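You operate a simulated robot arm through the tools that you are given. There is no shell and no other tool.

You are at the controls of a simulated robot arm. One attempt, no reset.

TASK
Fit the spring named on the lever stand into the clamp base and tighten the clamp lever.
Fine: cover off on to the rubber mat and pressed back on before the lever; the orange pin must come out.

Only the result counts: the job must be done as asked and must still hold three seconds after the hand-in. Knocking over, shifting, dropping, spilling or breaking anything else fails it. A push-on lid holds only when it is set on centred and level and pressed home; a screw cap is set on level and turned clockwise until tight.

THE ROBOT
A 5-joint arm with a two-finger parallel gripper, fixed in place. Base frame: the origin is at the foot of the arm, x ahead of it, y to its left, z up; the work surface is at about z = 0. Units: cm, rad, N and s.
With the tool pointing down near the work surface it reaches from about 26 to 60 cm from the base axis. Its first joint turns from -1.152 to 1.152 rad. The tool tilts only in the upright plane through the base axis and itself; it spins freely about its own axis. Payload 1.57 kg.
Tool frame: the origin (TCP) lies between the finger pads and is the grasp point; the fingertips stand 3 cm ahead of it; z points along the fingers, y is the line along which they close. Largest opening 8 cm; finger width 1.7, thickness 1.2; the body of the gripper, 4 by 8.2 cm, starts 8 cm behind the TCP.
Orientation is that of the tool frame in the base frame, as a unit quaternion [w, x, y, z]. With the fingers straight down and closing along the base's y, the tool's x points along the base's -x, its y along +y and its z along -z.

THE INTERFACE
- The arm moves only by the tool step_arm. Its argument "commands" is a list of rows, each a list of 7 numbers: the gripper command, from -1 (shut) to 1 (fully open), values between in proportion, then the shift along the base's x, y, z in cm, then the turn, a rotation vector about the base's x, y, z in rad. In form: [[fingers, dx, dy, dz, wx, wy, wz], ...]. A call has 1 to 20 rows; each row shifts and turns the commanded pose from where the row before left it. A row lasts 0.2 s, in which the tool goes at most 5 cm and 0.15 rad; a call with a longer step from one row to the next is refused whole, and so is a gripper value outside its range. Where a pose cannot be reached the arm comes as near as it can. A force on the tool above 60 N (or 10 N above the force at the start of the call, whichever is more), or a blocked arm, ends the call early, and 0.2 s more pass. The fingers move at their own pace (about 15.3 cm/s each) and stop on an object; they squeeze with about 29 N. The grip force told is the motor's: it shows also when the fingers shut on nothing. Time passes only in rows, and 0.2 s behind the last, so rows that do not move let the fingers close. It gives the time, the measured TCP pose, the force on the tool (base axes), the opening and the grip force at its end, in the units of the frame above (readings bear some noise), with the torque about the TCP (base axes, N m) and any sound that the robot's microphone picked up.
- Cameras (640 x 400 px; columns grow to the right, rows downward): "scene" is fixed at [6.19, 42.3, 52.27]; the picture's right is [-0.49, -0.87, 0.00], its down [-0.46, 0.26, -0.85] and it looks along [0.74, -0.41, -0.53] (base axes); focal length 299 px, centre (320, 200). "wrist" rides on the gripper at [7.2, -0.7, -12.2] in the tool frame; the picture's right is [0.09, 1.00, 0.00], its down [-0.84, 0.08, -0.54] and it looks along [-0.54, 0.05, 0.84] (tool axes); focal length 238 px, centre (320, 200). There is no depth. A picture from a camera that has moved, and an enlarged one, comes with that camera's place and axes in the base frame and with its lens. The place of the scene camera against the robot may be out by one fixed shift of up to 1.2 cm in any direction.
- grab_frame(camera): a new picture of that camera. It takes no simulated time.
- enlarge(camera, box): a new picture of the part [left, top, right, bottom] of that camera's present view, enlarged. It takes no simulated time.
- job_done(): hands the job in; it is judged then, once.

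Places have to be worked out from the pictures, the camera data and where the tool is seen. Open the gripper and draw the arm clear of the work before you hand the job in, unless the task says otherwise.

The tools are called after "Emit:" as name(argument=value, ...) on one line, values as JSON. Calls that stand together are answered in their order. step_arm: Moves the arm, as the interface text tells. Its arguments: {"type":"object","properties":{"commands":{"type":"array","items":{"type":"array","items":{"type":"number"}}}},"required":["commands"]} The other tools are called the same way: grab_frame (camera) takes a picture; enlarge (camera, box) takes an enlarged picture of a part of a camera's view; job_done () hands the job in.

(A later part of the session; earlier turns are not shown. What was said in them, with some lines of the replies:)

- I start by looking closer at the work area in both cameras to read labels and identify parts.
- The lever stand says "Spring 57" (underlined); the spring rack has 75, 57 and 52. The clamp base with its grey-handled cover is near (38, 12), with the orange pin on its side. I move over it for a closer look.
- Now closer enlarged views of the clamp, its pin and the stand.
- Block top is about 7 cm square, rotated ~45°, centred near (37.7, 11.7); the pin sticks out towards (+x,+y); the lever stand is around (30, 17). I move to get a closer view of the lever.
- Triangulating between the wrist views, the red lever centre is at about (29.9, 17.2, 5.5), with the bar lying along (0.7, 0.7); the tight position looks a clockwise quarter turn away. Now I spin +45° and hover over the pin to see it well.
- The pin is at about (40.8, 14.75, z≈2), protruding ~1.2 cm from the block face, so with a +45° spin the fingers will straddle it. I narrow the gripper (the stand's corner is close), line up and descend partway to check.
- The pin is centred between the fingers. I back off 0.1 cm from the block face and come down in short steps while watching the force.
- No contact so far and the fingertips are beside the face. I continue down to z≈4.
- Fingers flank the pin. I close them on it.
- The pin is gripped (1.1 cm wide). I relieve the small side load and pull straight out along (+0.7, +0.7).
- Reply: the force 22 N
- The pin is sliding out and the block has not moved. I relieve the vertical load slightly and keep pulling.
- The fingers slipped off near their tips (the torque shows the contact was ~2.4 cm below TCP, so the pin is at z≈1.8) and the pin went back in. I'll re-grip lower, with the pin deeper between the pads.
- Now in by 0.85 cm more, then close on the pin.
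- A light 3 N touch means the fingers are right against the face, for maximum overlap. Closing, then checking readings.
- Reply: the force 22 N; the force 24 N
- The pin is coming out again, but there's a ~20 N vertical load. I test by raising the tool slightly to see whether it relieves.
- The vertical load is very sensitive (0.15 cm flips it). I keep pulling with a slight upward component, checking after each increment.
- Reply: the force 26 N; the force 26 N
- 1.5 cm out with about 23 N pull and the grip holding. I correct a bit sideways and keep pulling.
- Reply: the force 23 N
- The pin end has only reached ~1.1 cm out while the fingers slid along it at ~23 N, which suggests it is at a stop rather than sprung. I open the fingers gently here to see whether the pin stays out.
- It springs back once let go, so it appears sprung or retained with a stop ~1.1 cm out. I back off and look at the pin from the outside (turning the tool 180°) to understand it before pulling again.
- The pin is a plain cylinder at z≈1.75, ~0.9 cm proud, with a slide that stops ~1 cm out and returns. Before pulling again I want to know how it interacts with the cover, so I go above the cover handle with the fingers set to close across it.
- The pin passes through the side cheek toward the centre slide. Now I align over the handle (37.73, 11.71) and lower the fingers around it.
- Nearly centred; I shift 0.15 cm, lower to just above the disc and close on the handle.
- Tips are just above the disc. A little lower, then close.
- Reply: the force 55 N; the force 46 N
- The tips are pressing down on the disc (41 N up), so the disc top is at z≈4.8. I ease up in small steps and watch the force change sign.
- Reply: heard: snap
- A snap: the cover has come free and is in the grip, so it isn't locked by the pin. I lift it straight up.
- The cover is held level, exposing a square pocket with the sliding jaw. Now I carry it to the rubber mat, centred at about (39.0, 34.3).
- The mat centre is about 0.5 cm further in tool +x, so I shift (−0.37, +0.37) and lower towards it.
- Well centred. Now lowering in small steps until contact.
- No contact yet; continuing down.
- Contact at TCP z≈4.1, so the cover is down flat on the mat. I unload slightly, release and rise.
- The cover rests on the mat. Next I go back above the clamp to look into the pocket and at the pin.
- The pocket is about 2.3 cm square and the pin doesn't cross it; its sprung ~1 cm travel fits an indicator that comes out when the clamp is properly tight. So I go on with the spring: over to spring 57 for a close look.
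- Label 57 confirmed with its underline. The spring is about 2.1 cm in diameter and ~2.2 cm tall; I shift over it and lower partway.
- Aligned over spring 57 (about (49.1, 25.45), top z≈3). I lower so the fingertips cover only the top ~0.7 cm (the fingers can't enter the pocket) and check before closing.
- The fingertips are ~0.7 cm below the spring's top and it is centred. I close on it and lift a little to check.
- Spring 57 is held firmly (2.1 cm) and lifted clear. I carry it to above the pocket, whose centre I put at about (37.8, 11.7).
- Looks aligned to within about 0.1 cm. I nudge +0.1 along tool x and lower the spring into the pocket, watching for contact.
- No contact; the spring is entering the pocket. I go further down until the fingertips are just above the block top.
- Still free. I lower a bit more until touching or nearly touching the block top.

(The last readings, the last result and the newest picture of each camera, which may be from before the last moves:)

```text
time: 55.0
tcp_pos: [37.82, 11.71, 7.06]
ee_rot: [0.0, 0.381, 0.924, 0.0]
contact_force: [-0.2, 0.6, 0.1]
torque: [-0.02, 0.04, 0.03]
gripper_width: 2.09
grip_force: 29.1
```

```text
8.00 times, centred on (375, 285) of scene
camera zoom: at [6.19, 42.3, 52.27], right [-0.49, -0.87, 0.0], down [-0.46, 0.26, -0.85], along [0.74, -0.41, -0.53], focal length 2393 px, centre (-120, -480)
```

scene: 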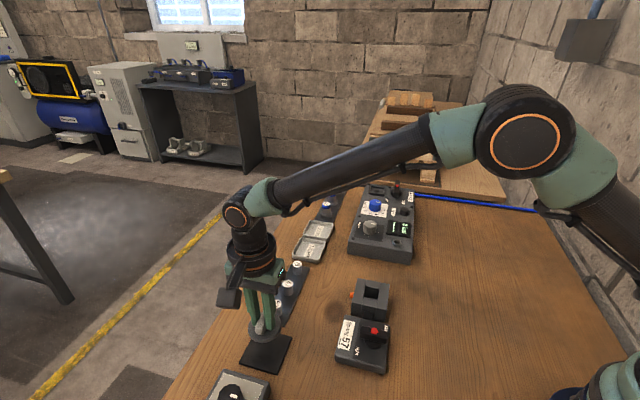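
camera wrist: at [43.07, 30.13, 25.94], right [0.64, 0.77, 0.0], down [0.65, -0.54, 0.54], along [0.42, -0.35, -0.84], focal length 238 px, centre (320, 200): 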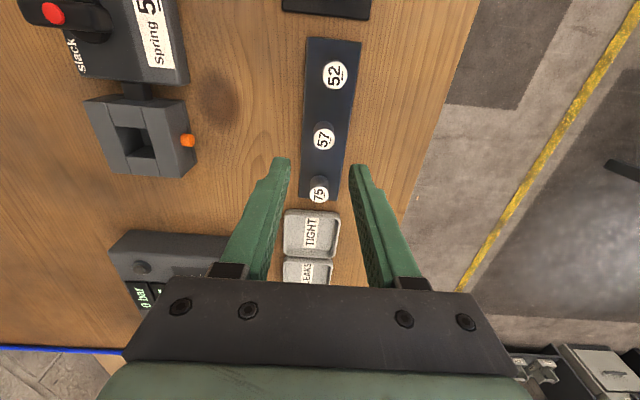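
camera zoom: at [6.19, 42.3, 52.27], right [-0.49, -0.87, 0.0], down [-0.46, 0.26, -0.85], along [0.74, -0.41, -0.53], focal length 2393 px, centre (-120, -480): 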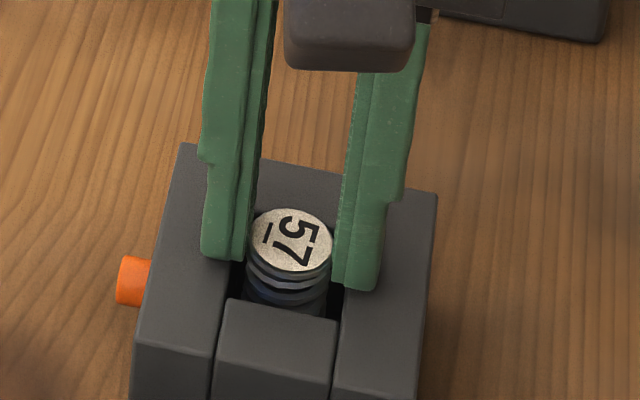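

One more small step, then release the spring into the pocket.

Emit:
step_arm(commands=[[-1, 0, 0, -0.1, 0, 0, 0], [-1, 0, 0, 0, 0, 0, 0]])

Emit:
step_arm(commands=[[-0.35, 0, 0, 0.05, 0, 0, 0], [-0.3, 0, 0, 0, 0, 0, 0], [-0.3, 0, 0, 0, 0, 0, 0]])

Emit:
enlarge(camera="scene", box=[345, 260, 405, 310])

Emit:
enlarge(camera="wrist", box=[250, 80, 390, 210])

```text
time: 55.6
tcp_pos: [37.93, 11.86, 7.06]
ee_rot: [0.0, 0.382, 0.924, 0.0]
contact_force: [0.3, -0.4, -0.4]
torque: [0.01, 0.01, 0.02]
gripper_width: 2.08
grip_force: 29.5
```

```text
time: 56.4
tcp_pos: [37.96, 11.7, 7.09]
ee_rot: [-0.001, 0.382, 0.924, -0.001]
contact_force: [-0.3, -0.6, 0.0]
torque: [0.0, -0.04, -0.03]
gripper_width: 2.84
grip_force: 0.1
```

```text
8.00 times, centred on (375, 285) of scene
camera zoom: at [6.19, 42.3, 52.27], right [-0.49, -0.87, 0.0], down [-0.46, 0.26, -0.85], along [0.74, -0.41, -0.53], focal length 2393 px, centre (-120, -480)
```

zoom: 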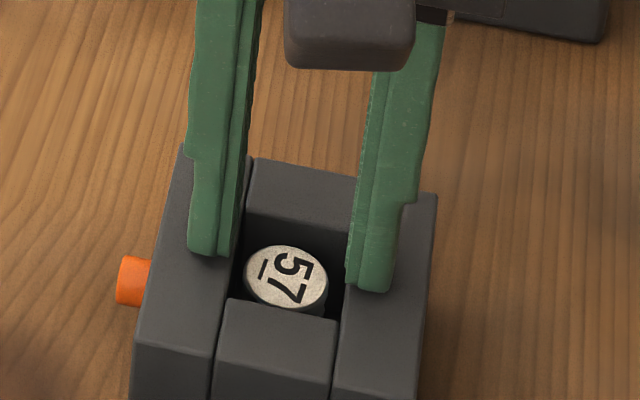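

```text
3.08 times, centred on (320, 145) of wrist
camera zoom: at [32.35, 16.33, 19.34], right [0.64, 0.77, 0.0], down [0.65, -0.54, 0.54], along [0.42, -0.35, -0.84], focal length 733 px, centre (320, 369)
```

zoom: 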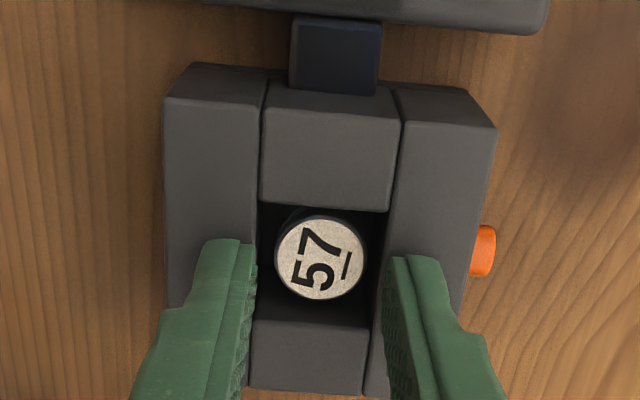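

The spring is in, upright, with its top below the block's top. Now back to the mat for the cover.

Emit:
step_arm(commands=[[-0.3, 0, 0, 1.5, 0, 0, 0], [-0.3, 0, 0, 3, 0, 0, 0], [0, 0, 0, 4, 0, 0, 0], [0, 0.1, 3.25, 0, 0, 0, 0], [0, 0.1, 3.25, 0, 0, 0, 0], [0, 0.1, 3.25, 0, 0, 0, 0], [0, 0.1, 3.25, 0, 0, 0, 0], [0, 0.1, 3.25, 0, 0, 0, 0], [0, 0.1, 3.25, 0, 0, 0, 0], [0, 0.1, 3.25, 0, 0, 0, 0], [0, 0, 0, -3, 0, 0, 0], [0, 0, 0, -3, 0, 0, 0], [0, 0, 0, 0, 0, 0, 0]])

Emit:
enlarge(camera="wrist", box=[250, 80, 390, 210])

Emit:
enlarge(camera="scene", box=[345, 265, 405, 315])

```text
time: 59.2
tcp_pos: [38.81, 34.31, 9.7]
ee_rot: [0.0, 0.382, 0.924, 0.0]
contact_force: [-0.1, -0.3, -0.3]
torque: [0.02, -0.01, -0.01]
gripper_width: 3.98
grip_force: 0.1
```

```text
3.08 times, centred on (320, 145) of wrist
camera zoom: at [33.24, 38.98, 21.85], right [0.64, 0.77, 0.0], down [0.65, -0.54, 0.54], along [0.42, -0.35, -0.84], focal length 733 px, centre (320, 369)
```

zoom: 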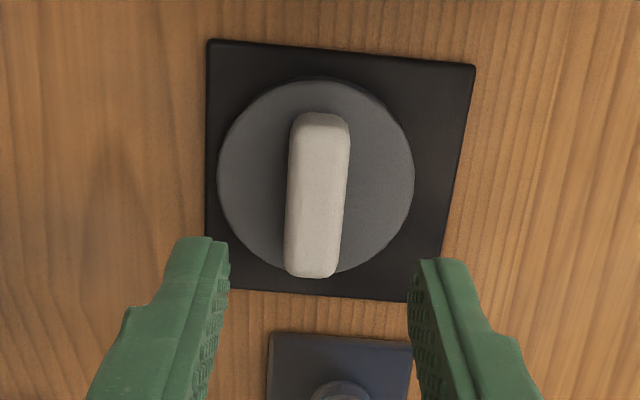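

```text
8.00 times, centred on (375, 290) of scene
camera zoom: at [6.19, 42.3, 52.27], right [-0.49, -0.87, 0.0], down [-0.46, 0.26, -0.85], along [0.74, -0.41, -0.53], focal length 2393 px, centre (-120, -520)
```

zoom: 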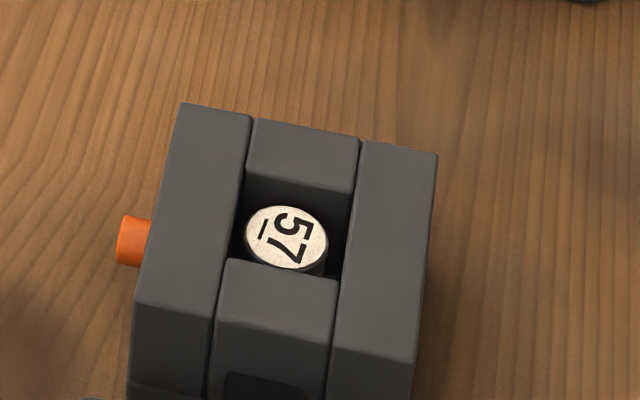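

The spring sits upright in the pocket. I shift (−0.33, +0.12) to centre on the handle and lower.

Emit:
step_arm(commands=[[0, -0.33, 0.12, -1.5, 0, 0, 0], [-0.2, 0, 0, -1.5, 0, 0, 0], [-0.2, 0, 0, -1, 0, 0, 0], [-0.2, 0, 0, 0, 0, 0, 0]])

Emit:
enlarge(camera="wrist", box=[250, 90, 390, 220])

Emit:
enlarge(camera="scene", box=[230, 310, 310, 380])

```text
time: 60.2
tcp_pos: [38.26, 34.61, 5.64]
ee_rot: [0.0, 0.382, 0.924, 0.001]
contact_force: [0.7, -0.4, -0.7]
torque: [-0.01, 0.04, 0.02]
gripper_width: 3.19
grip_force: 0.0
```

```text
3.08 times, centred on (320, 155) of wrist
camera zoom: at [32.71, 39.2, 17.82], right [0.64, 0.77, 0.0], down [0.65, -0.54, 0.54], along [0.42, -0.35, -0.84], focal length 733 px, centre (320, 338)
```

zoom: 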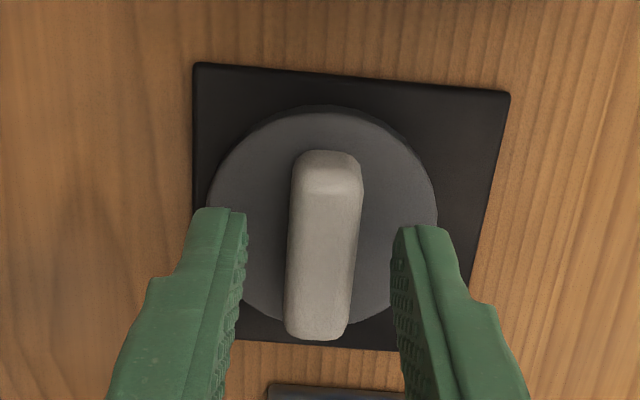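

```text
5.71 times, centred on (270, 345) of scene
camera zoom: at [6.19, 42.3, 52.27], right [-0.49, -0.87, 0.0], down [-0.46, 0.26, -0.85], along [0.74, -0.41, -0.53], focal length 1709 px, centre (606, -629)
```

zoom: 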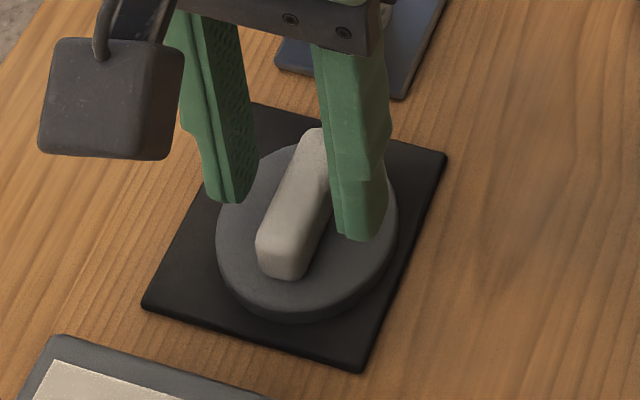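

Nearly centred. A small correction, then down to just above the disc.

Emit:
step_arm(commands=[[-0.3, 0.12, -0.05, -0.6, 0, 0, 0], [-0.3, 0, 0, -0.5, 0, 0, 0], [-0.3, 0, 0, 0, 0, 0, 0]])

Emit:
enlarge(camera="wrist", box=[250, 90, 390, 220])

Emit:
enlarge(camera="scene", box=[230, 310, 310, 380])

```text
time: 61.0
tcp_pos: [38.32, 34.49, 4.38]
ee_rot: [0.001, 0.382, 0.924, 0.0]
contact_force: [-0.1, -0.2, -0.1]
torque: [-0.03, -0.05, -0.02]
gripper_width: 2.78
grip_force: 0.1
```

```text
3.08 times, centred on (320, 155) of wrist
camera zoom: at [32.81, 39.13, 16.69], right [0.64, 0.77, 0.0], down [0.65, -0.54, 0.54], along [0.42, -0.35, -0.84], focal length 733 px, centre (320, 338)
```

zoom: 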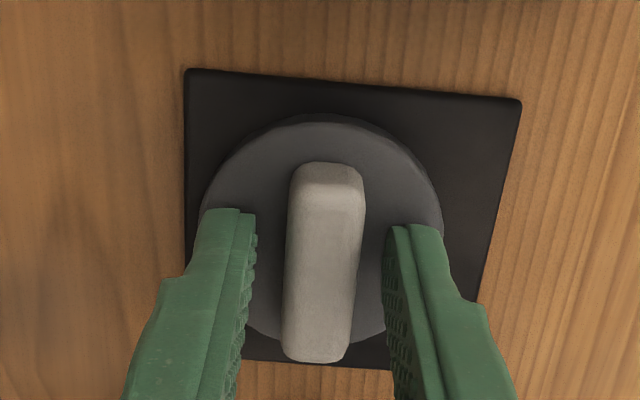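

```text
5.71 times, centred on (270, 345) of scene
camera zoom: at [6.19, 42.3, 52.27], right [-0.49, -0.87, 0.0], down [-0.46, 0.26, -0.85], along [0.74, -0.41, -0.53], focal length 1709 px, centre (606, -629)
```

zoom: 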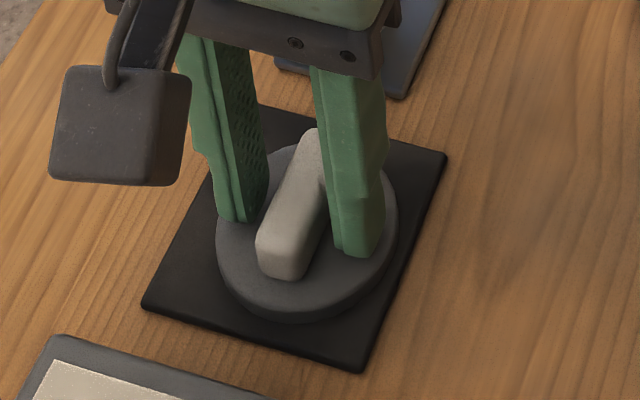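

Centred. Slightly lower and close on the handle, then lift.

Emit:
step_arm(commands=[[-0.3, 0, 0, -0.1, 0, 0, 0], [-1, 0, 0, 0, 0, 0, 0], [-1, 0, 0, 0, 0, 0, 0], [-1, 0, 0, 0, 0, 0, 0]])

Emit:
step_arm(commands=[[-1, 0, 0, 0.3, 0, 0, 0], [-1, 0, 0, 1, 0, 0, 0], [-1, 0, 0, 2, 0, 0, 0], [-1, 0, 0, 3, 0, 0, 0], [-1, 0, 0, 2, 0, 0, 0], [-1, 0, 0, 0, 0, 0, 0]])

Emit:
enlarge(camera="wrist", box=[250, 90, 390, 220])

Emit:
enlarge(camera="scene", box=[230, 270, 320, 350])

```text
time: 62.0
tcp_pos: [38.32, 34.38, 4.41]
ee_rot: [0.0, 0.383, 0.924, 0.0]
contact_force: [1.1, -1.1, 0.4]
torque: [-0.02, 0.0, 0.01]
gripper_width: 1.48
grip_force: 28.8
```

```text
time: 63.4
tcp_pos: [38.44, 34.49, 12.8]
ee_rot: [0.0, 0.382, 0.924, -0.001]
contact_force: [-0.3, -0.3, -0.8]
torque: [-0.02, 0.01, -0.02]
gripper_width: 1.52
grip_force: 29.0
```

```text
3.08 times, centred on (320, 155) of wrist
camera zoom: at [32.87, 39.09, 24.97], right [0.64, 0.77, 0.0], down [0.65, -0.54, 0.54], along [0.42, -0.35, -0.84], focal length 733 px, centre (320, 338)
```

zoom: 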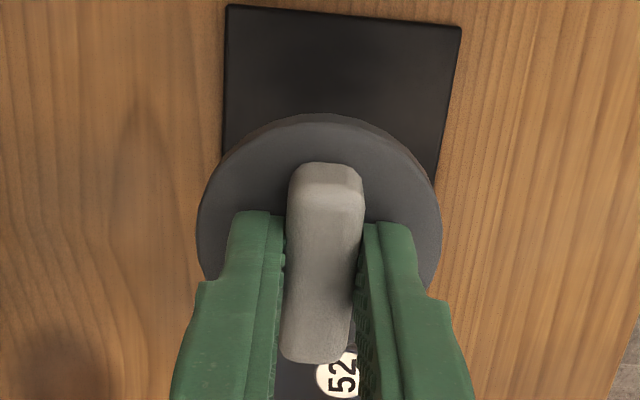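

```text
5.00 times, centred on (275, 310) of scene
camera zoom: at [6.19, 42.3, 52.27], right [-0.49, -0.87, 0.0], down [-0.46, 0.26, -0.85], along [0.74, -0.41, -0.53], focal length 1496 px, centre (545, -350)
```

zoom: 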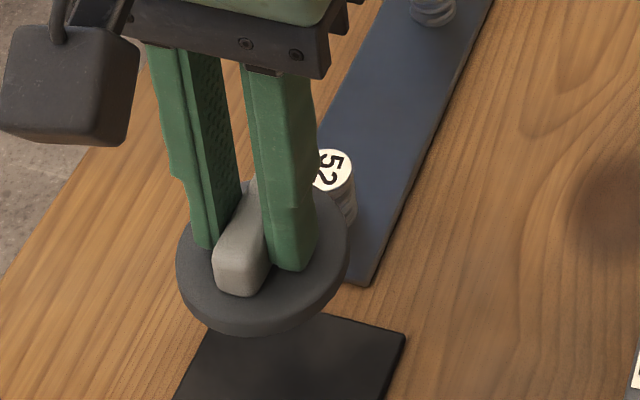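

Cover regripped the same way as before. Now carrying it back over the clamp to (37.73, 11.67).

Emit:
step_arm(commands=[[-1, 0, 0, 2.5, 0, 0, 0], [-1, -0.1, -3.25, 0, 0, 0, 0], [-1, -0.1, -3.25, 0, 0, 0, 0], [-1, -0.1, -3.25, 0, 0, 0, 0], [-1, -0.1, -3.25, 0, 0, 0, 0], [-1, -0.1, -3.25, 0, 0, 0, 0], [-1, -0.1, -3.25, 0, 0, 0, 0], [-1, -0.1, -3.25, 0, 0, 0, 0], [-1, 0, 0, -3, 0, 0, 0], [-1, 0, 0, -2, 0, 0, 0], [-1, 0, 0, 0, 0, 0, 0], [-1, 0, 0, 0, 0, 0, 0]])

Emit:
step_arm(commands=[[-1, 0, 0, 0, 0, 0, 0]])

Emit:
enlarge(camera="wrist", box=[250, 80, 390, 210])

Emit:
enlarge(camera="scene", box=[340, 255, 410, 315])

```text
time: 66.0
tcp_pos: [37.72, 11.76, 10.47]
ee_rot: [0.001, 0.382, 0.924, 0.0]
contact_force: [0.3, 0.0, -1.2]
torque: [-0.03, 0.0, 0.01]
gripper_width: 1.48
grip_force: 29.2
```

```text
time: 66.4
tcp_pos: [37.61, 11.65, 10.43]
ee_rot: [0.001, 0.382, 0.924, 0.001]
contact_force: [-0.6, -0.1, -1.0]
torque: [0.03, 0.06, -0.02]
gripper_width: 1.49
grip_force: 28.9
```

```text
3.08 times, centred on (320, 145) of wrist
camera zoom: at [32.11, 16.42, 22.6], right [0.64, 0.77, 0.0], down [0.65, -0.54, 0.54], along [0.42, -0.35, -0.84], focal length 733 px, centre (320, 369)
```

zoom: 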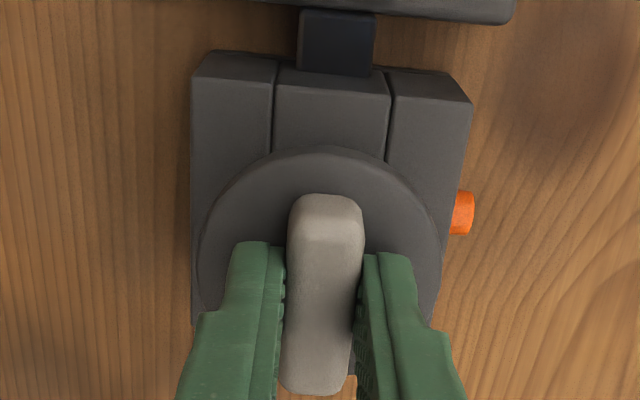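

```text
6.67 times, centred on (375, 285) of scene
camera zoom: at [6.19, 42.3, 52.27], right [-0.49, -0.87, 0.0], down [-0.46, 0.26, -0.85], along [0.74, -0.41, -0.53], focal length 1994 px, centre (-47, -367)
```

zoom: 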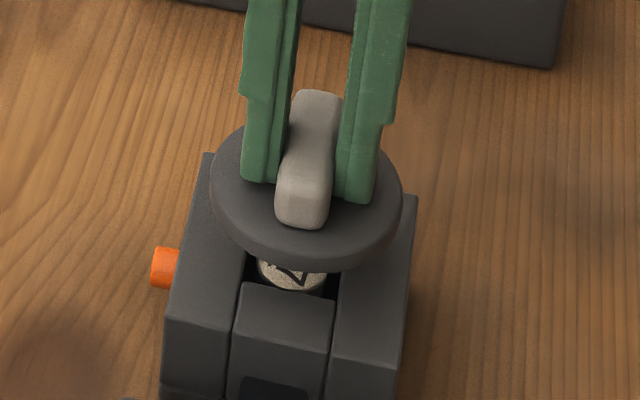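

I lower to ~0.6 cm above seat and compare with the original seated picture.

Emit:
step_arm(commands=[[-1, 0, 0, -1, 0, 0, 0], [-1, 0, 0, -0.8, 0, 0, 0], [-1, 0, 0, 0, 0, 0, 0]])

Emit:
enlarge(camera="scene", box=[335, 260, 405, 320])

Emit:
enlarge(camera="wrist", box=[250, 80, 390, 210])

```text
time: 67.2
tcp_pos: [37.69, 11.84, 8.46]
ee_rot: [0.0, 0.381, 0.925, 0.001]
contact_force: [-0.5, -0.3, -0.5]
torque: [0.0, -0.01, 0.01]
gripper_width: 1.48
grip_force: 28.8
```

```text
6.67 times, centred on (370, 290) of scene
camera zoom: at [6.19, 42.3, 52.27], right [-0.49, -0.87, 0.0], down [-0.46, 0.26, -0.85], along [0.74, -0.41, -0.53], focal length 1994 px, centre (-13, -400)
```

zoom: 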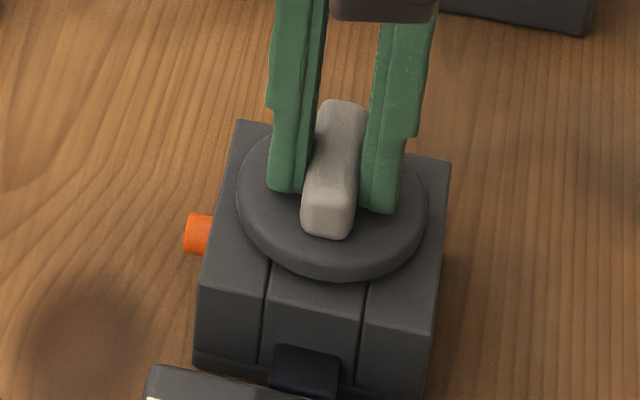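

```text
3.08 times, centred on (320, 145) of wrist
camera zoom: at [32.17, 16.46, 20.69], right [0.64, 0.77, 0.0], down [0.65, -0.54, 0.54], along [0.42, -0.35, -0.84], focal length 733 px, centre (320, 369)
```

zoom: 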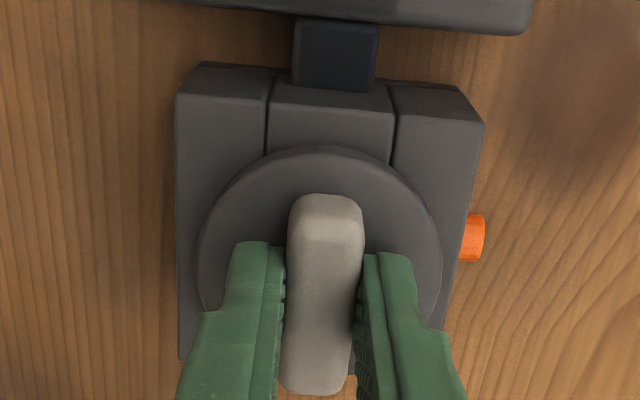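

Cover and block centres agree within ~0.05 cm. Lowering onto the seat and pressing in small steps, listening for the snap.

Emit:
step_arm(commands=[[-1, 0, 0, -0.3, 0, 0, 0], [-1, 0, 0, -0.15, 0, 0, 0], [-1, 0, 0, 0, 0, 0, 0]])

Emit:
step_arm(commands=[[-1, 0, 0, -0.12, 0, 0, 0], [-1, 0, 0, 0, 0, 0, 0]])

Emit:
step_arm(commands=[[-1, 0, 0, -0.12, 0, 0, 0], [-1, 0, 0, 0, 0, 0, 0]])

```text
time: 68.0
tcp_pos: [37.72, 11.87, 8.01]
ee_rot: [0.0, 0.381, 0.924, 0.0]
contact_force: [0.3, 0.1, 0.3]
torque: [0.0, 0.0, 0.02]
gripper_width: 1.5
grip_force: 28.4
```

```text
time: 68.6
tcp_pos: [37.75, 11.9, 7.93]
ee_rot: [-0.001, 0.382, 0.924, 0.0]
contact_force: [-13.5, 0.1, 30.7]
torque: [-0.01, 0.32, -0.02]
gripper_width: 1.52
grip_force: 29.1
heard: snap
```

```text
time: 69.2
tcp_pos: [37.68, 11.82, 7.88]
ee_rot: [0.0, 0.382, 0.924, 0.001]
contact_force: [-12.2, 3.1, 30.0]
torque: [0.03, 0.26, -0.03]
gripper_width: 1.53
grip_force: 29.3
```

Snap heard, cover engaged. I relieve the sideways load and press once more to be sure it's home, then look.

Emit:
step_arm(commands=[[-1, -0.08, 0, 0, 0, 0, 0], [-1, 0, 0, -0.12, 0, 0, 0], [-1, 0, 0, 0, 0, 0, 0]])

Emit:
enlarge(camera="scene", box=[335, 260, 405, 320])

```text
time: 70.0
tcp_pos: [37.63, 11.87, 7.79]
ee_rot: [0.002, 0.382, 0.924, 0.002]
contact_force: [-4.8, -2.1, 38.2]
torque: [-0.18, 0.2, -0.02]
gripper_width: 1.52
grip_force: 29.0
```

```text
6.67 times, centred on (370, 290) of scene
camera zoom: at [6.17, 42.29, 52.28], right [-0.49, -0.87, 0.0], down [-0.46, 0.26, -0.85], along [0.74, -0.41, -0.53], focal length 1994 px, centre (-13, -400)
```

zoom: 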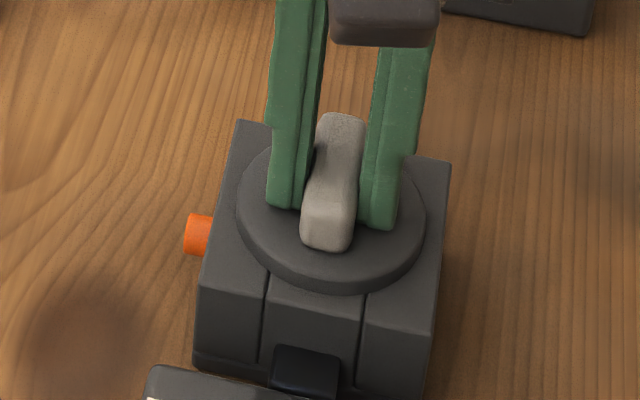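

It matches the original seated view. I open the fingers and rise straight up.

Emit:
step_arm(commands=[[-0.5, 0, 0, 0, 0, 0, 0], [-0.3, 0, 0, 0, 0, 0, 0], [-0.3, 0, 0, 0.4, 0, 0, 0], [-0.3, 0, 0, 1.5, 0, 0, 0], [-0.3, 0, 0, 3, 0, 0, 0], [-0.3, 0, 0, 3, 0, 0, 0], [-0.3, 0, 0, 0, 0, 0, 0]])

Emit:
enlarge(camera="scene", box=[335, 260, 405, 320])

Emit:
enlarge(camera="wrist", box=[230, 0, 410, 180])

```text
time: 71.6
tcp_pos: [37.43, 11.79, 15.5]
ee_rot: [0.001, 0.382, 0.924, 0.0]
contact_force: [0.7, -0.6, 0.5]
torque: [-0.04, -0.02, -0.03]
gripper_width: 2.83
grip_force: 0.0
```

```text
6.67 times, centred on (370, 290) of scene
camera zoom: at [6.19, 42.3, 52.27], right [-0.49, -0.87, 0.0], down [-0.46, 0.26, -0.85], along [0.74, -0.41, -0.53], focal length 1994 px, centre (-13, -400)
```

zoom: 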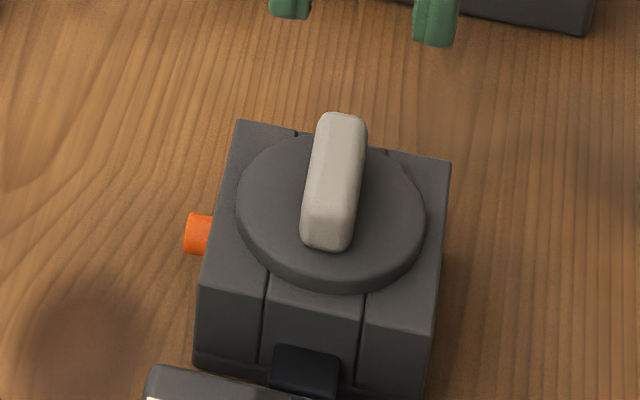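

```text
2.22 times, centred on (320, 90) of wrist
camera zoom: at [31.97, 16.39, 27.8], right [0.64, 0.77, 0.0], down [0.65, -0.54, 0.54], along [0.42, -0.35, -0.84], focal length 530 px, centre (320, 444)
```

zoom: 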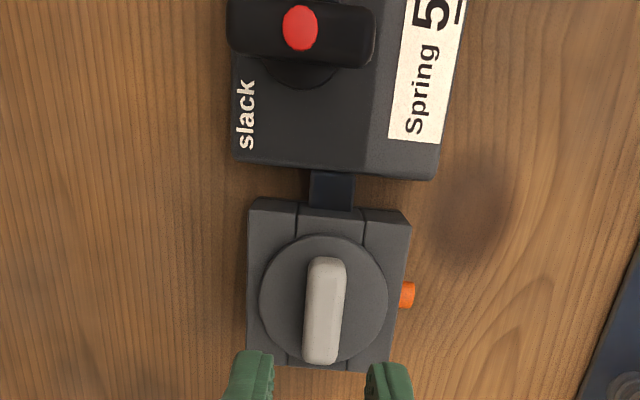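

Cover is back on properly. Now the lever: I turn the tool +90° so it closes across the bar and move over (29.9, 17.2).

Emit:
step_arm(commands=[[-0.1, -0.69, 0.49, 0, 0, 0, 0.1428], [-0.1, -0.69, 0.49, 0, 0, 0, 0.1428], [-0.1, -0.69, 0.49, 0, 0, 0, 0.1428], [-0.1, -0.69, 0.49, 0, 0, 0, 0.1428], [-0.1, -0.69, 0.49, 0, 0, 0, 0.1428], [-0.1, -0.69, 0.49, 0, 0, 0, 0.1428], [-0.1, -0.69, 0.49, 0, 0, 0, 0.1428], [-0.1, -0.69, 0.49, 0, 0, 0, 0.1428], [-0.1, -0.69, 0.49, 0, 0, 0, 0.1428], [-0.1, -0.69, 0.49, 0, 0, 0, 0.1428], [-0.1, -0.69, 0.49, -1.5, 0, 0, 0.1428], [-0.1, 0, 0, -1.5, 0, 0, 0], [-0.1, 0, 0, 0, 0, 0, 0]])

Emit:
grab_frame(camera="wrist")

Emit:
enlarge(camera="wrist", box=[240, 50, 400, 200])

Emit:
enlarge(camera="scene", box=[325, 290, 405, 370])

```text
time: 74.4
tcp_pos: [29.92, 17.37, 12.47]
ee_rot: [0.0, -0.383, 0.924, 0.0]
contact_force: [0.1, -1.1, 1.3]
torque: [-0.01, 0.01, -0.02]
gripper_width: 3.61
grip_force: 0.1
```

```text
taken
camera wrist: at [25.4, 11.79, 24.68], right [-0.77, 0.64, 0.0], down [0.54, 0.65, 0.54], along [0.35, 0.42, -0.84], focal length 238 px, centre (320, 200)
```

wrist: 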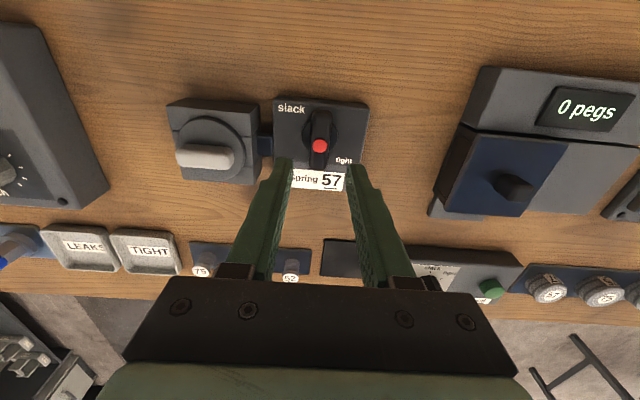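

```text
2.67 times, centred on (320, 125) of wrist
camera zoom: at [25.4, 11.79, 24.68], right [-0.77, 0.64, 0.0], down [0.54, 0.65, 0.54], along [0.35, 0.42, -0.84], focal length 636 px, centre (320, 400)
```

zoom: 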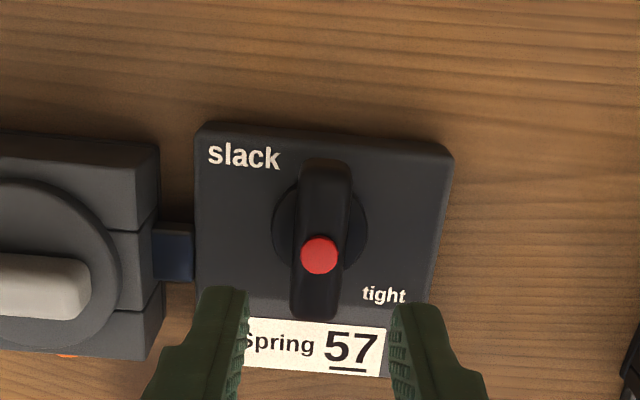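

```text
5.00 times, centred on (365, 330) of scene
camera zoom: at [6.19, 42.3, 52.27], right [-0.49, -0.87, 0.0], down [-0.46, 0.26, -0.85], along [0.74, -0.41, -0.53], focal length 1496 px, centre (95, -450)
```

zoom: 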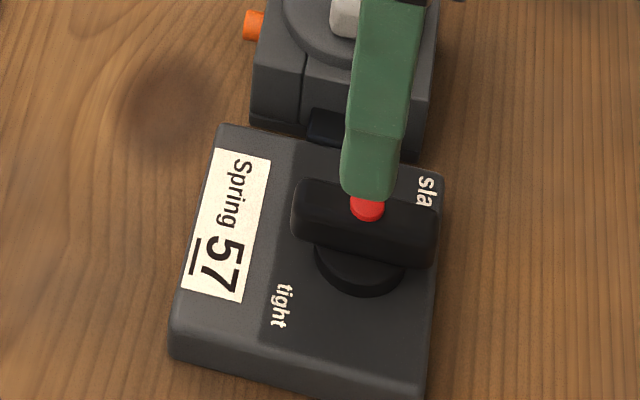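

The bar is vertical in the label's frame with "slack" beside its top end and "tight" beside where its right end would be, so tightening is a clockwise quarter turn. I centre on the axis (29.83, 17.13) and lower around the bar.

Emit:
step_arm(commands=[[-0.1, -0.12, -0.24, -2, 0, 0, 0], [-0.1, 0, 0, -2, 0, 0, 0], [-0.1, 0, 0, -1, 0, 0, 0], [-0.1, 0, 0, 0, 0, 0, 0]])

Emit:
enlarge(camera="wrist", box=[240, 70, 400, 220])

Emit:
enlarge(camera="scene", box=[325, 300, 405, 370])

```text
time: 75.4
tcp_pos: [29.84, 16.98, 7.5]
ee_rot: [0.0, -0.383, 0.924, 0.0]
contact_force: [-1.1, 0.1, -0.5]
torque: [0.01, -0.02, 0.02]
gripper_width: 3.61
grip_force: 0.1
```

```text
2.67 times, centred on (320, 145) of wrist
camera zoom: at [25.27, 11.46, 19.69], right [-0.77, 0.64, 0.0], down [0.54, 0.65, 0.54], along [0.35, 0.42, -0.84], focal length 636 px, centre (320, 347)
```

zoom: 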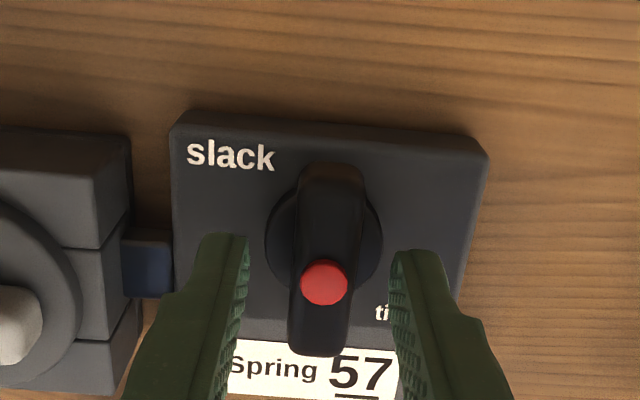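

```text
5.71 times, centred on (365, 335) of scene
camera zoom: at [6.19, 42.3, 52.27], right [-0.49, -0.87, 0.0], down [-0.46, 0.26, -0.85], along [0.74, -0.41, -0.53], focal length 1709 px, centre (63, -571)
```

zoom: 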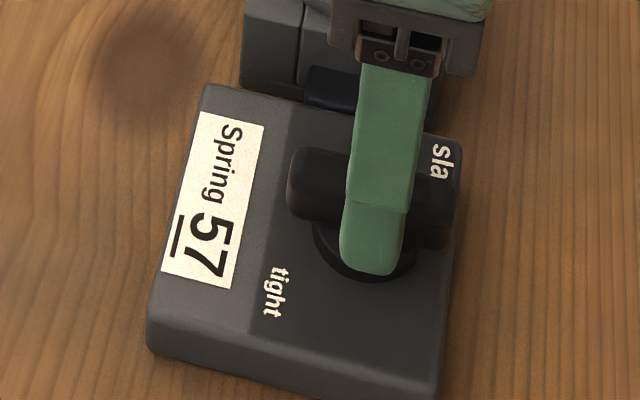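

On axis. I lower another 0.8 cm and close on the bar.

Emit:
step_arm(commands=[[-0.1, 0, 0, -0.4, 0, 0, 0], [-0.1, 0, 0, -0.4, 0, 0, 0], [-0.1, 0, 0, 0, 0, 0, 0]])

Emit:
step_arm(commands=[[-1, 0, 0, 0, 0, 0, 0], [-1, 0, 0, 0, 0, 0, 0], [-1, 0, 0, 0, 0, 0, 0]])

Emit:
enlarge(camera="wrist", box=[240, 70, 400, 220])

Emit:
enlarge(camera="scene", box=[325, 300, 405, 370])

```text
time: 76.2
tcp_pos: [29.93, 17.01, 6.58]
ee_rot: [0.0, -0.382, 0.924, 0.0]
contact_force: [0.4, -0.1, 0.4]
torque: [-0.02, 0.02, 0.01]
gripper_width: 3.6
grip_force: 0.0
```

```text
time: 77.0
tcp_pos: [29.79, 17.05, 6.66]
ee_rot: [-0.001, -0.384, 0.923, 0.0]
contact_force: [-22.7, 31.9, 1.7]
torque: [0.74, 0.49, -0.15]
gripper_width: 1.71
grip_force: 31.8
```

```text
2.67 times, centred on (320, 145) of wrist
camera zoom: at [25.19, 11.49, 18.88], right [-0.77, 0.64, 0.0], down [0.53, 0.65, 0.54], along [0.34, 0.42, -0.84], focal length 636 px, centre (320, 347)
```

zoom: 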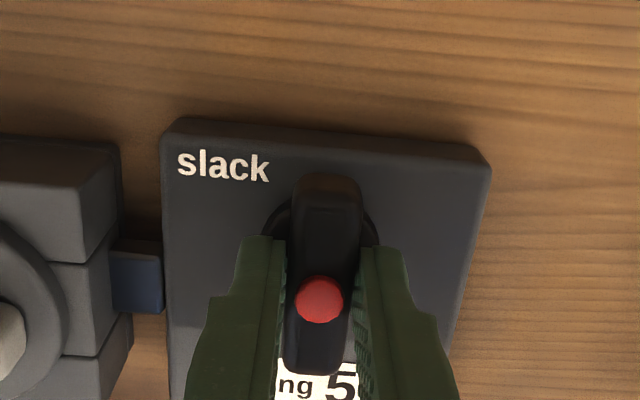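

```text
5.71 times, centred on (365, 335) of scene
camera zoom: at [6.18, 42.3, 52.27], right [-0.49, -0.87, 0.0], down [-0.46, 0.26, -0.85], along [0.74, -0.41, -0.53], focal length 1709 px, centre (63, -571)
```

zoom: 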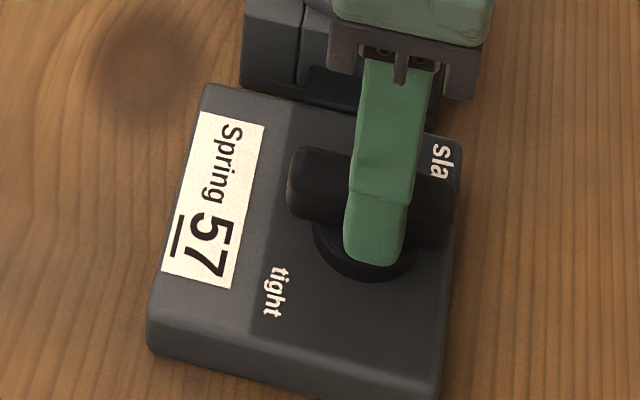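

The bar is offset sideways (≈39 N along +tool‑y). I shift to relieve that before turning.

Emit:
step_arm(commands=[[-1, -0.1, 0.1, 0, 0, 0, 0], [-1, -0.05, 0.05, 0, 0, 0, 0], [-1, 0, 0, 0, 0, 0, 0]])

```text
time: 77.8
tcp_pos: [29.75, 17.02, 6.7]
ee_rot: [0.001, -0.382, 0.924, 0.0]
contact_force: [5.4, 4.6, -25.1]
torque: [0.15, -0.07, 0.0]
gripper_width: 1.69
grip_force: 32.3
```

Lateral load gone. I ease the vertical a little and begin turning clockwise in small steps, watching torque.

Emit:
step_arm(commands=[[-1, 0, 0, -0.1, 0, 0, 0], [-1, 0, 0, 0, 0, 0, -0.08], [-1, 0, 0, 0, 0, 0, -0.08], [-1, 0, 0, 0, 0, 0, 0]])

Emit:
enlarge(camera="scene", box=[325, 300, 405, 370])

```text
time: 78.8
tcp_pos: [29.71, 16.93, 6.64]
ee_rot: [-0.001, -0.307, 0.952, -0.001]
contact_force: [-12.8, -3.8, 19.8]
torque: [0.15, -0.04, 0.03]
gripper_width: 1.72
grip_force: 31.6
```

```text
5.71 times, centred on (365, 335) of scene
camera zoom: at [6.18, 42.29, 52.28], right [-0.49, -0.87, 0.0], down [-0.46, 0.26, -0.85], along [0.74, -0.41, -0.53], focal length 1709 px, centre (63, -571)
```

zoom: 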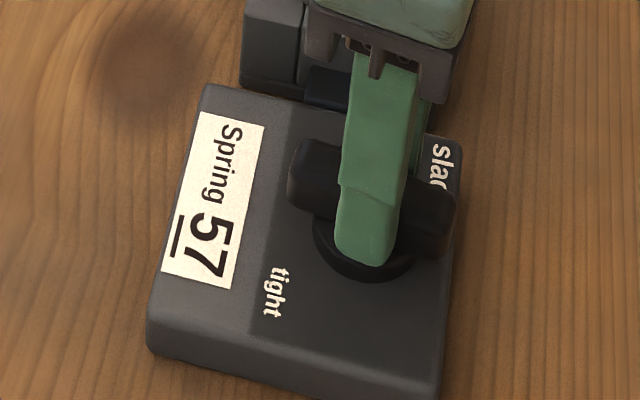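

The bar turns freely with the tool. Continuing clockwise.

Emit:
step_arm(commands=[[-1, 0, 0, 0.05, 0, 0, -0.08], [-1, 0, 0, 0, 0, 0, -0.08], [-1, 0, 0, 0, 0, 0, -0.08], [-1, 0, 0, 0, 0, 0, -0.08], [-1, 0, 0, 0, 0, 0, 0]])

Emit:
step_arm(commands=[[-1, 0, 0, 0, 0, 0, -0.08], [-1, 0, 0, 0, 0, 0, -0.08], [-1, 0, 0, 0, 0, 0, -0.08], [-1, 0, 0, 0, 0, 0, -0.08], [-1, 0, 0, 0, 0, 0, 0]])

Emit:
enlarge(camera="scene", box=[325, 270, 415, 370])

```text
time: 80.0
tcp_pos: [29.85, 17.13, 6.67]
ee_rot: [0.001, -0.154, 0.988, 0.001]
contact_force: [-11.1, 24.8, -17.0]
torque: [0.61, -0.09, 0.08]
gripper_width: 1.7
grip_force: 32.0
```

```text
time: 81.2
tcp_pos: [29.74, 17.15, 6.62]
ee_rot: [-0.001, 0.006, 1.0, 0.0]
contact_force: [-15.9, 36.3, -17.9]
torque: [0.76, 0.51, 0.07]
gripper_width: 1.68
grip_force: 32.4
```

```text
4.00 times, centred on (370, 320) of scene
camera zoom: at [6.19, 42.3, 52.27], right [-0.49, -0.87, 0.0], down [-0.46, 0.26, -0.85], along [0.74, -0.41, -0.53], focal length 1197 px, centre (120, -280)
```

zoom: 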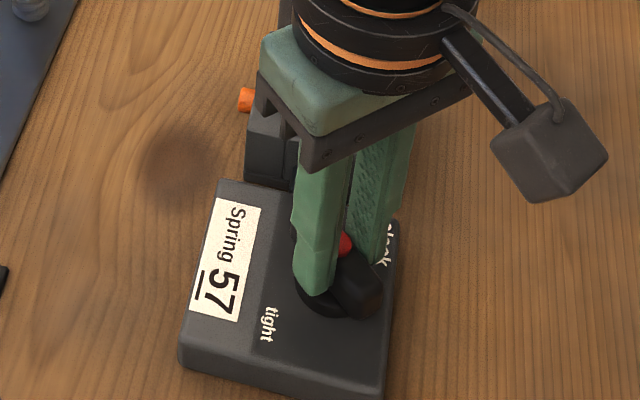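

Half way (45°). I relieve the lateral load and keep turning.

Emit:
step_arm(commands=[[-1, -0.05, 0.12, 0, 0, 0, 0], [-1, 0, 0, 0, 0, 0, -0.08], [-1, 0, 0, 0, 0, 0, -0.08], [-1, 0, 0, 0, 0, 0, -0.08], [-1, 0, 0, 0, 0, 0, 0]])

Emit:
step_arm(commands=[[-1, 0, 0, 0, 0, 0, -0.08], [-1, 0, 0, 0, 0, 0, -0.08], [-1, 0, 0, 0, 0, 0, -0.08], [-1, 0, 0, 0, 0, 0, 0]])

Emit:
enlarge(camera="scene", box=[325, 270, 415, 370])

```text
time: 82.4
tcp_pos: [29.85, 17.12, 6.72]
ee_rot: [0.001, 0.127, 0.992, 0.001]
contact_force: [-15.5, 27.7, -0.6]
torque: [0.53, 0.12, 0.04]
gripper_width: 1.67
grip_force: 31.6
```

```text
time: 83.4
tcp_pos: [29.85, 17.28, 6.67]
ee_rot: [0.001, 0.245, 0.969, 0.0]
contact_force: [-5.0, 17.0, 0.0]
torque: [0.08, -0.32, 0.03]
gripper_width: 1.69
grip_force: 31.9
```

```text
4.00 times, centred on (370, 320) of scene
camera zoom: at [6.19, 42.3, 52.27], right [-0.49, -0.87, 0.0], down [-0.46, 0.26, -0.85], along [0.74, -0.41, -0.53], focal length 1197 px, centre (120, -280)
```

zoom: 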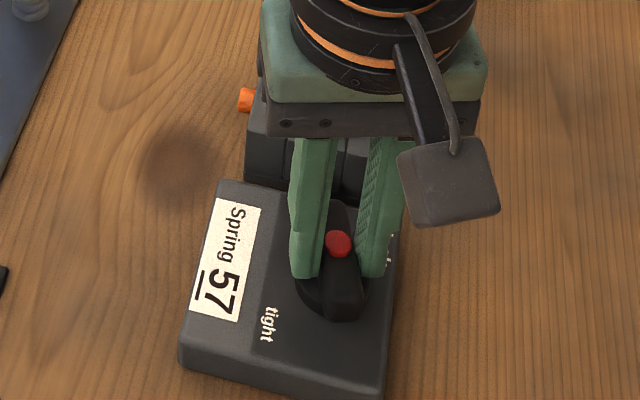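

1.28 rad turned so far. Continuing to the stop.

Emit:
step_arm(commands=[[-1, 0, 0.08, 0, 0, 0, -0.08], [-1, 0, 0, 0, 0, 0, -0.08], [-1, 0, 0, 0, 0, 0, -0.08], [-1, 0, 0, 0, 0, 0, 0]])

Emit:
step_arm(commands=[[-1, 0, 0, 0, 0, 0, -0.06], [-1, 0, 0, 0, 0, 0, -0.06], [-1, 0, 0, 0, 0, 0, 0]])

Emit:
enlarge(camera="scene", box=[325, 270, 415, 370])

```text
time: 84.4
tcp_pos: [29.82, 17.26, 6.72]
ee_rot: [0.001, 0.359, 0.933, 0.001]
contact_force: [5.6, 2.6, 7.5]
torque: [0.34, 0.42, -0.05]
gripper_width: 1.69
grip_force: 32.3
```

```text
time: 85.2
tcp_pos: [29.89, 17.34, 6.72]
ee_rot: [0.0, 0.414, 0.91, 0.001]
contact_force: [12.6, -5.1, 5.4]
torque: [-0.33, -0.14, 0.68]
gripper_width: 1.77
grip_force: 32.6
```

```text
4.00 times, centred on (370, 320) of scene
camera zoom: at [6.19, 42.3, 52.27], right [-0.49, -0.87, 0.0], down [-0.46, 0.26, -0.85], along [0.74, -0.41, -0.53], focal length 1197 px, centre (120, -280)
```

zoom: 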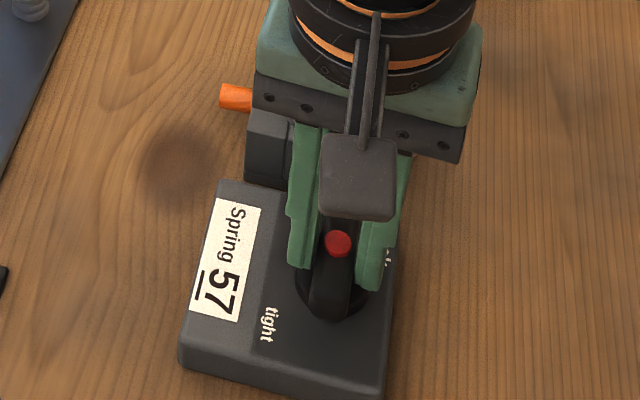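

The orange pin has popped out and the torque rose to 0.7 N·m: the lever is at its tight stop. I open the fingers and check it holds.

Emit:
step_arm(commands=[[-1, 0, 0, 0, 0, 0, 0], [-0.2, 0, 0, 0, 0, 0, 0], [-0.1, 0, 0, 0, 0, 0, 0], [-0.1, 0, 0, 0.5, 0, 0, 0], [-0.1, 0, 0, 2, 0, 0, 0], [-0.1, 0, 0, 4, 0, 0, 0], [-0.1, 0, 0, 4, 0, 0, 0], [-0.1, 0, 0, 0, 0, 0, 0]])

Emit:
grab_frame(camera="scene")

Emit:
enlarge(camera="wrist", box=[230, 30, 410, 200])

Emit:
enlarge(camera="scene", box=[325, 265, 415, 365])

```text
time: 87.0
tcp_pos: [29.69, 17.27, 17.31]
ee_rot: [0.0, 0.414, 0.91, 0.0]
contact_force: [-0.5, 0.3, 0.0]
torque: [0.0, 0.01, 0.01]
gripper_width: 3.58
grip_force: 0.0
```

```text
taken
```

scene: 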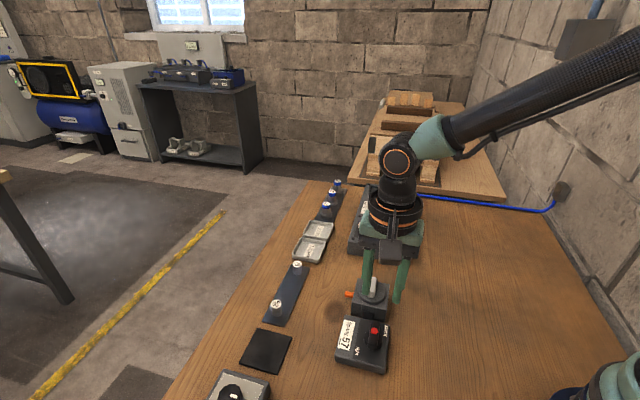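

```text
2.35 times, centred on (320, 115) of wrist
camera zoom: at [24.43, 22.28, 29.61], right [0.69, 0.72, 0.0], down [0.61, -0.58, 0.54], along [0.39, -0.37, -0.84], focal length 561 px, centre (320, 400)
```

zoom: 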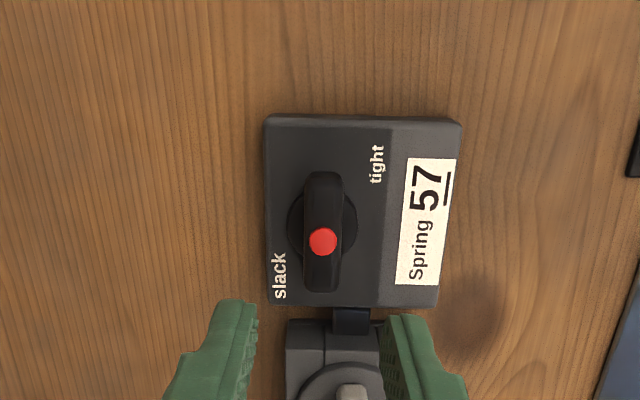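

```text
4.00 times, centred on (370, 315) of scene
camera zoom: at [6.19, 42.3, 52.27], right [-0.49, -0.87, 0.0], down [-0.46, 0.26, -0.85], along [0.74, -0.41, -0.53], focal length 1197 px, centre (120, -260)
```

zoom: 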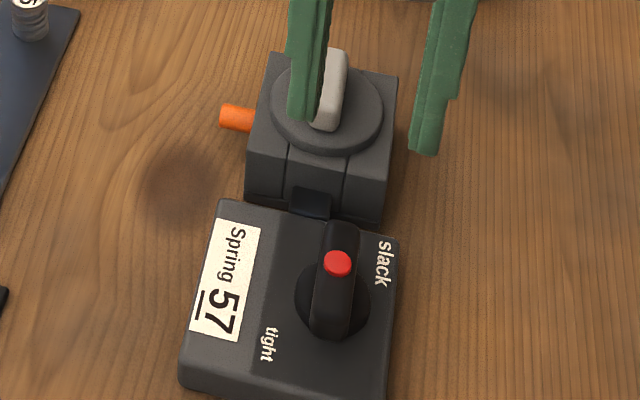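

Lever stays at "tight" and the pin stays out. I draw the arm up and clear, wait a moment and take a final look.

Emit:
step_arm(commands=[[0.5, 0.5, 0, 4, 0, 0, 0], [1, 0.5, -0.5, 4, 0, 0, 0], [1, 1, -1, 4, 0, 0, 0], [1, 1, -1, 4, 0, 0, 0], [1, 0, 0, 0, 0, 0, 0], [1, 0, 0, 0, 0, 0, 0], [1, 0, 0, 0, 0, 0, 0], [1, 0, 0, 0, 0, 0, 0], [1, 0, 0, 0, 0, 0, 0], [1, 0, 0, 0, 0, 0, 0]])

Emit:
grab_frame(camera="scene")

Emit:
enlarge(camera="scene", box=[325, 265, 415, 365])

```text
time: 89.2
tcp_pos: [32.6, 14.87, 33.2]
ee_rot: [0.0, 0.414, 0.91, 0.0]
contact_force: [-0.1, -0.7, -0.2]
torque: [-0.02, -0.01, -0.01]
gripper_width: 7.99
grip_force: 0.1
```

```text
taken
```

scene: 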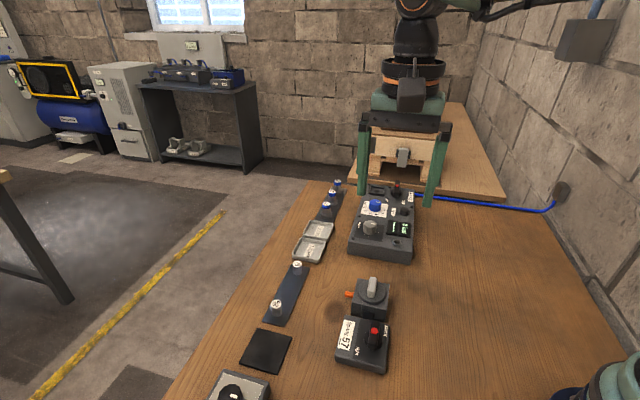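

```text
4.00 times, centred on (370, 315) of scene
camera zoom: at [6.19, 42.3, 52.27], right [-0.49, -0.87, 0.0], down [-0.46, 0.26, -0.85], along [0.74, -0.41, -0.53], focal length 1197 px, centre (120, -260)
```

zoom: 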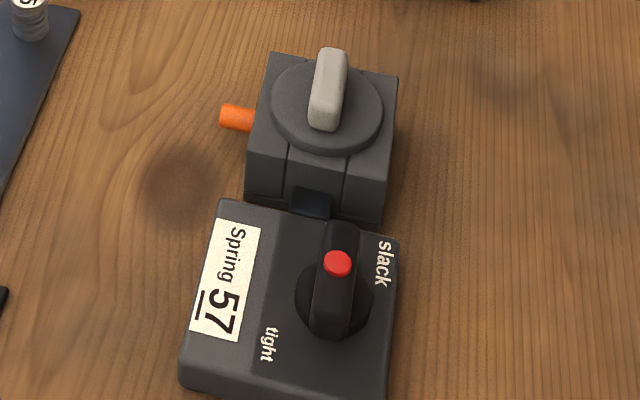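

Everything is stable: spring 57 is inside, the cover is seated and level, the lever is at tight and the orange pin is out. The arm is clear and the gripper open, so I hand the job in.

Emit:
job_done()

```text
The job is handed in.
```

The job is handed in: spring 57 is in the clamp base, the cover is pressed back on, and the lever is at its tight stop with the orange pin out.

- **Cover:** it came off with a snap and stood on the rubber mat while I fitted the spring. I pressed it back on until it snapped, before touching the lever. In the scene camera it looked just as it did at the start.
- **Spring:** I released it with the fingertips just above the block top, because the fingers can't enter the pocket. It dropped the last part and landed upright, with its top below the block's top.
- **Lever:** a clockwise quarter turn to the stop. It held after I let go and was unchanged about two seconds later in the last picture.
- **Orange pin:** at first I took it for a locking pin and pulled on it twice. Each time it came out about 1 cm and sprang back when the fingers slipped or let go. It came out by itself as the lever reached tight, and stayed out.

I saw no sign that anything else had been moved or knocked. The arm is drawn clear with the gripper open.
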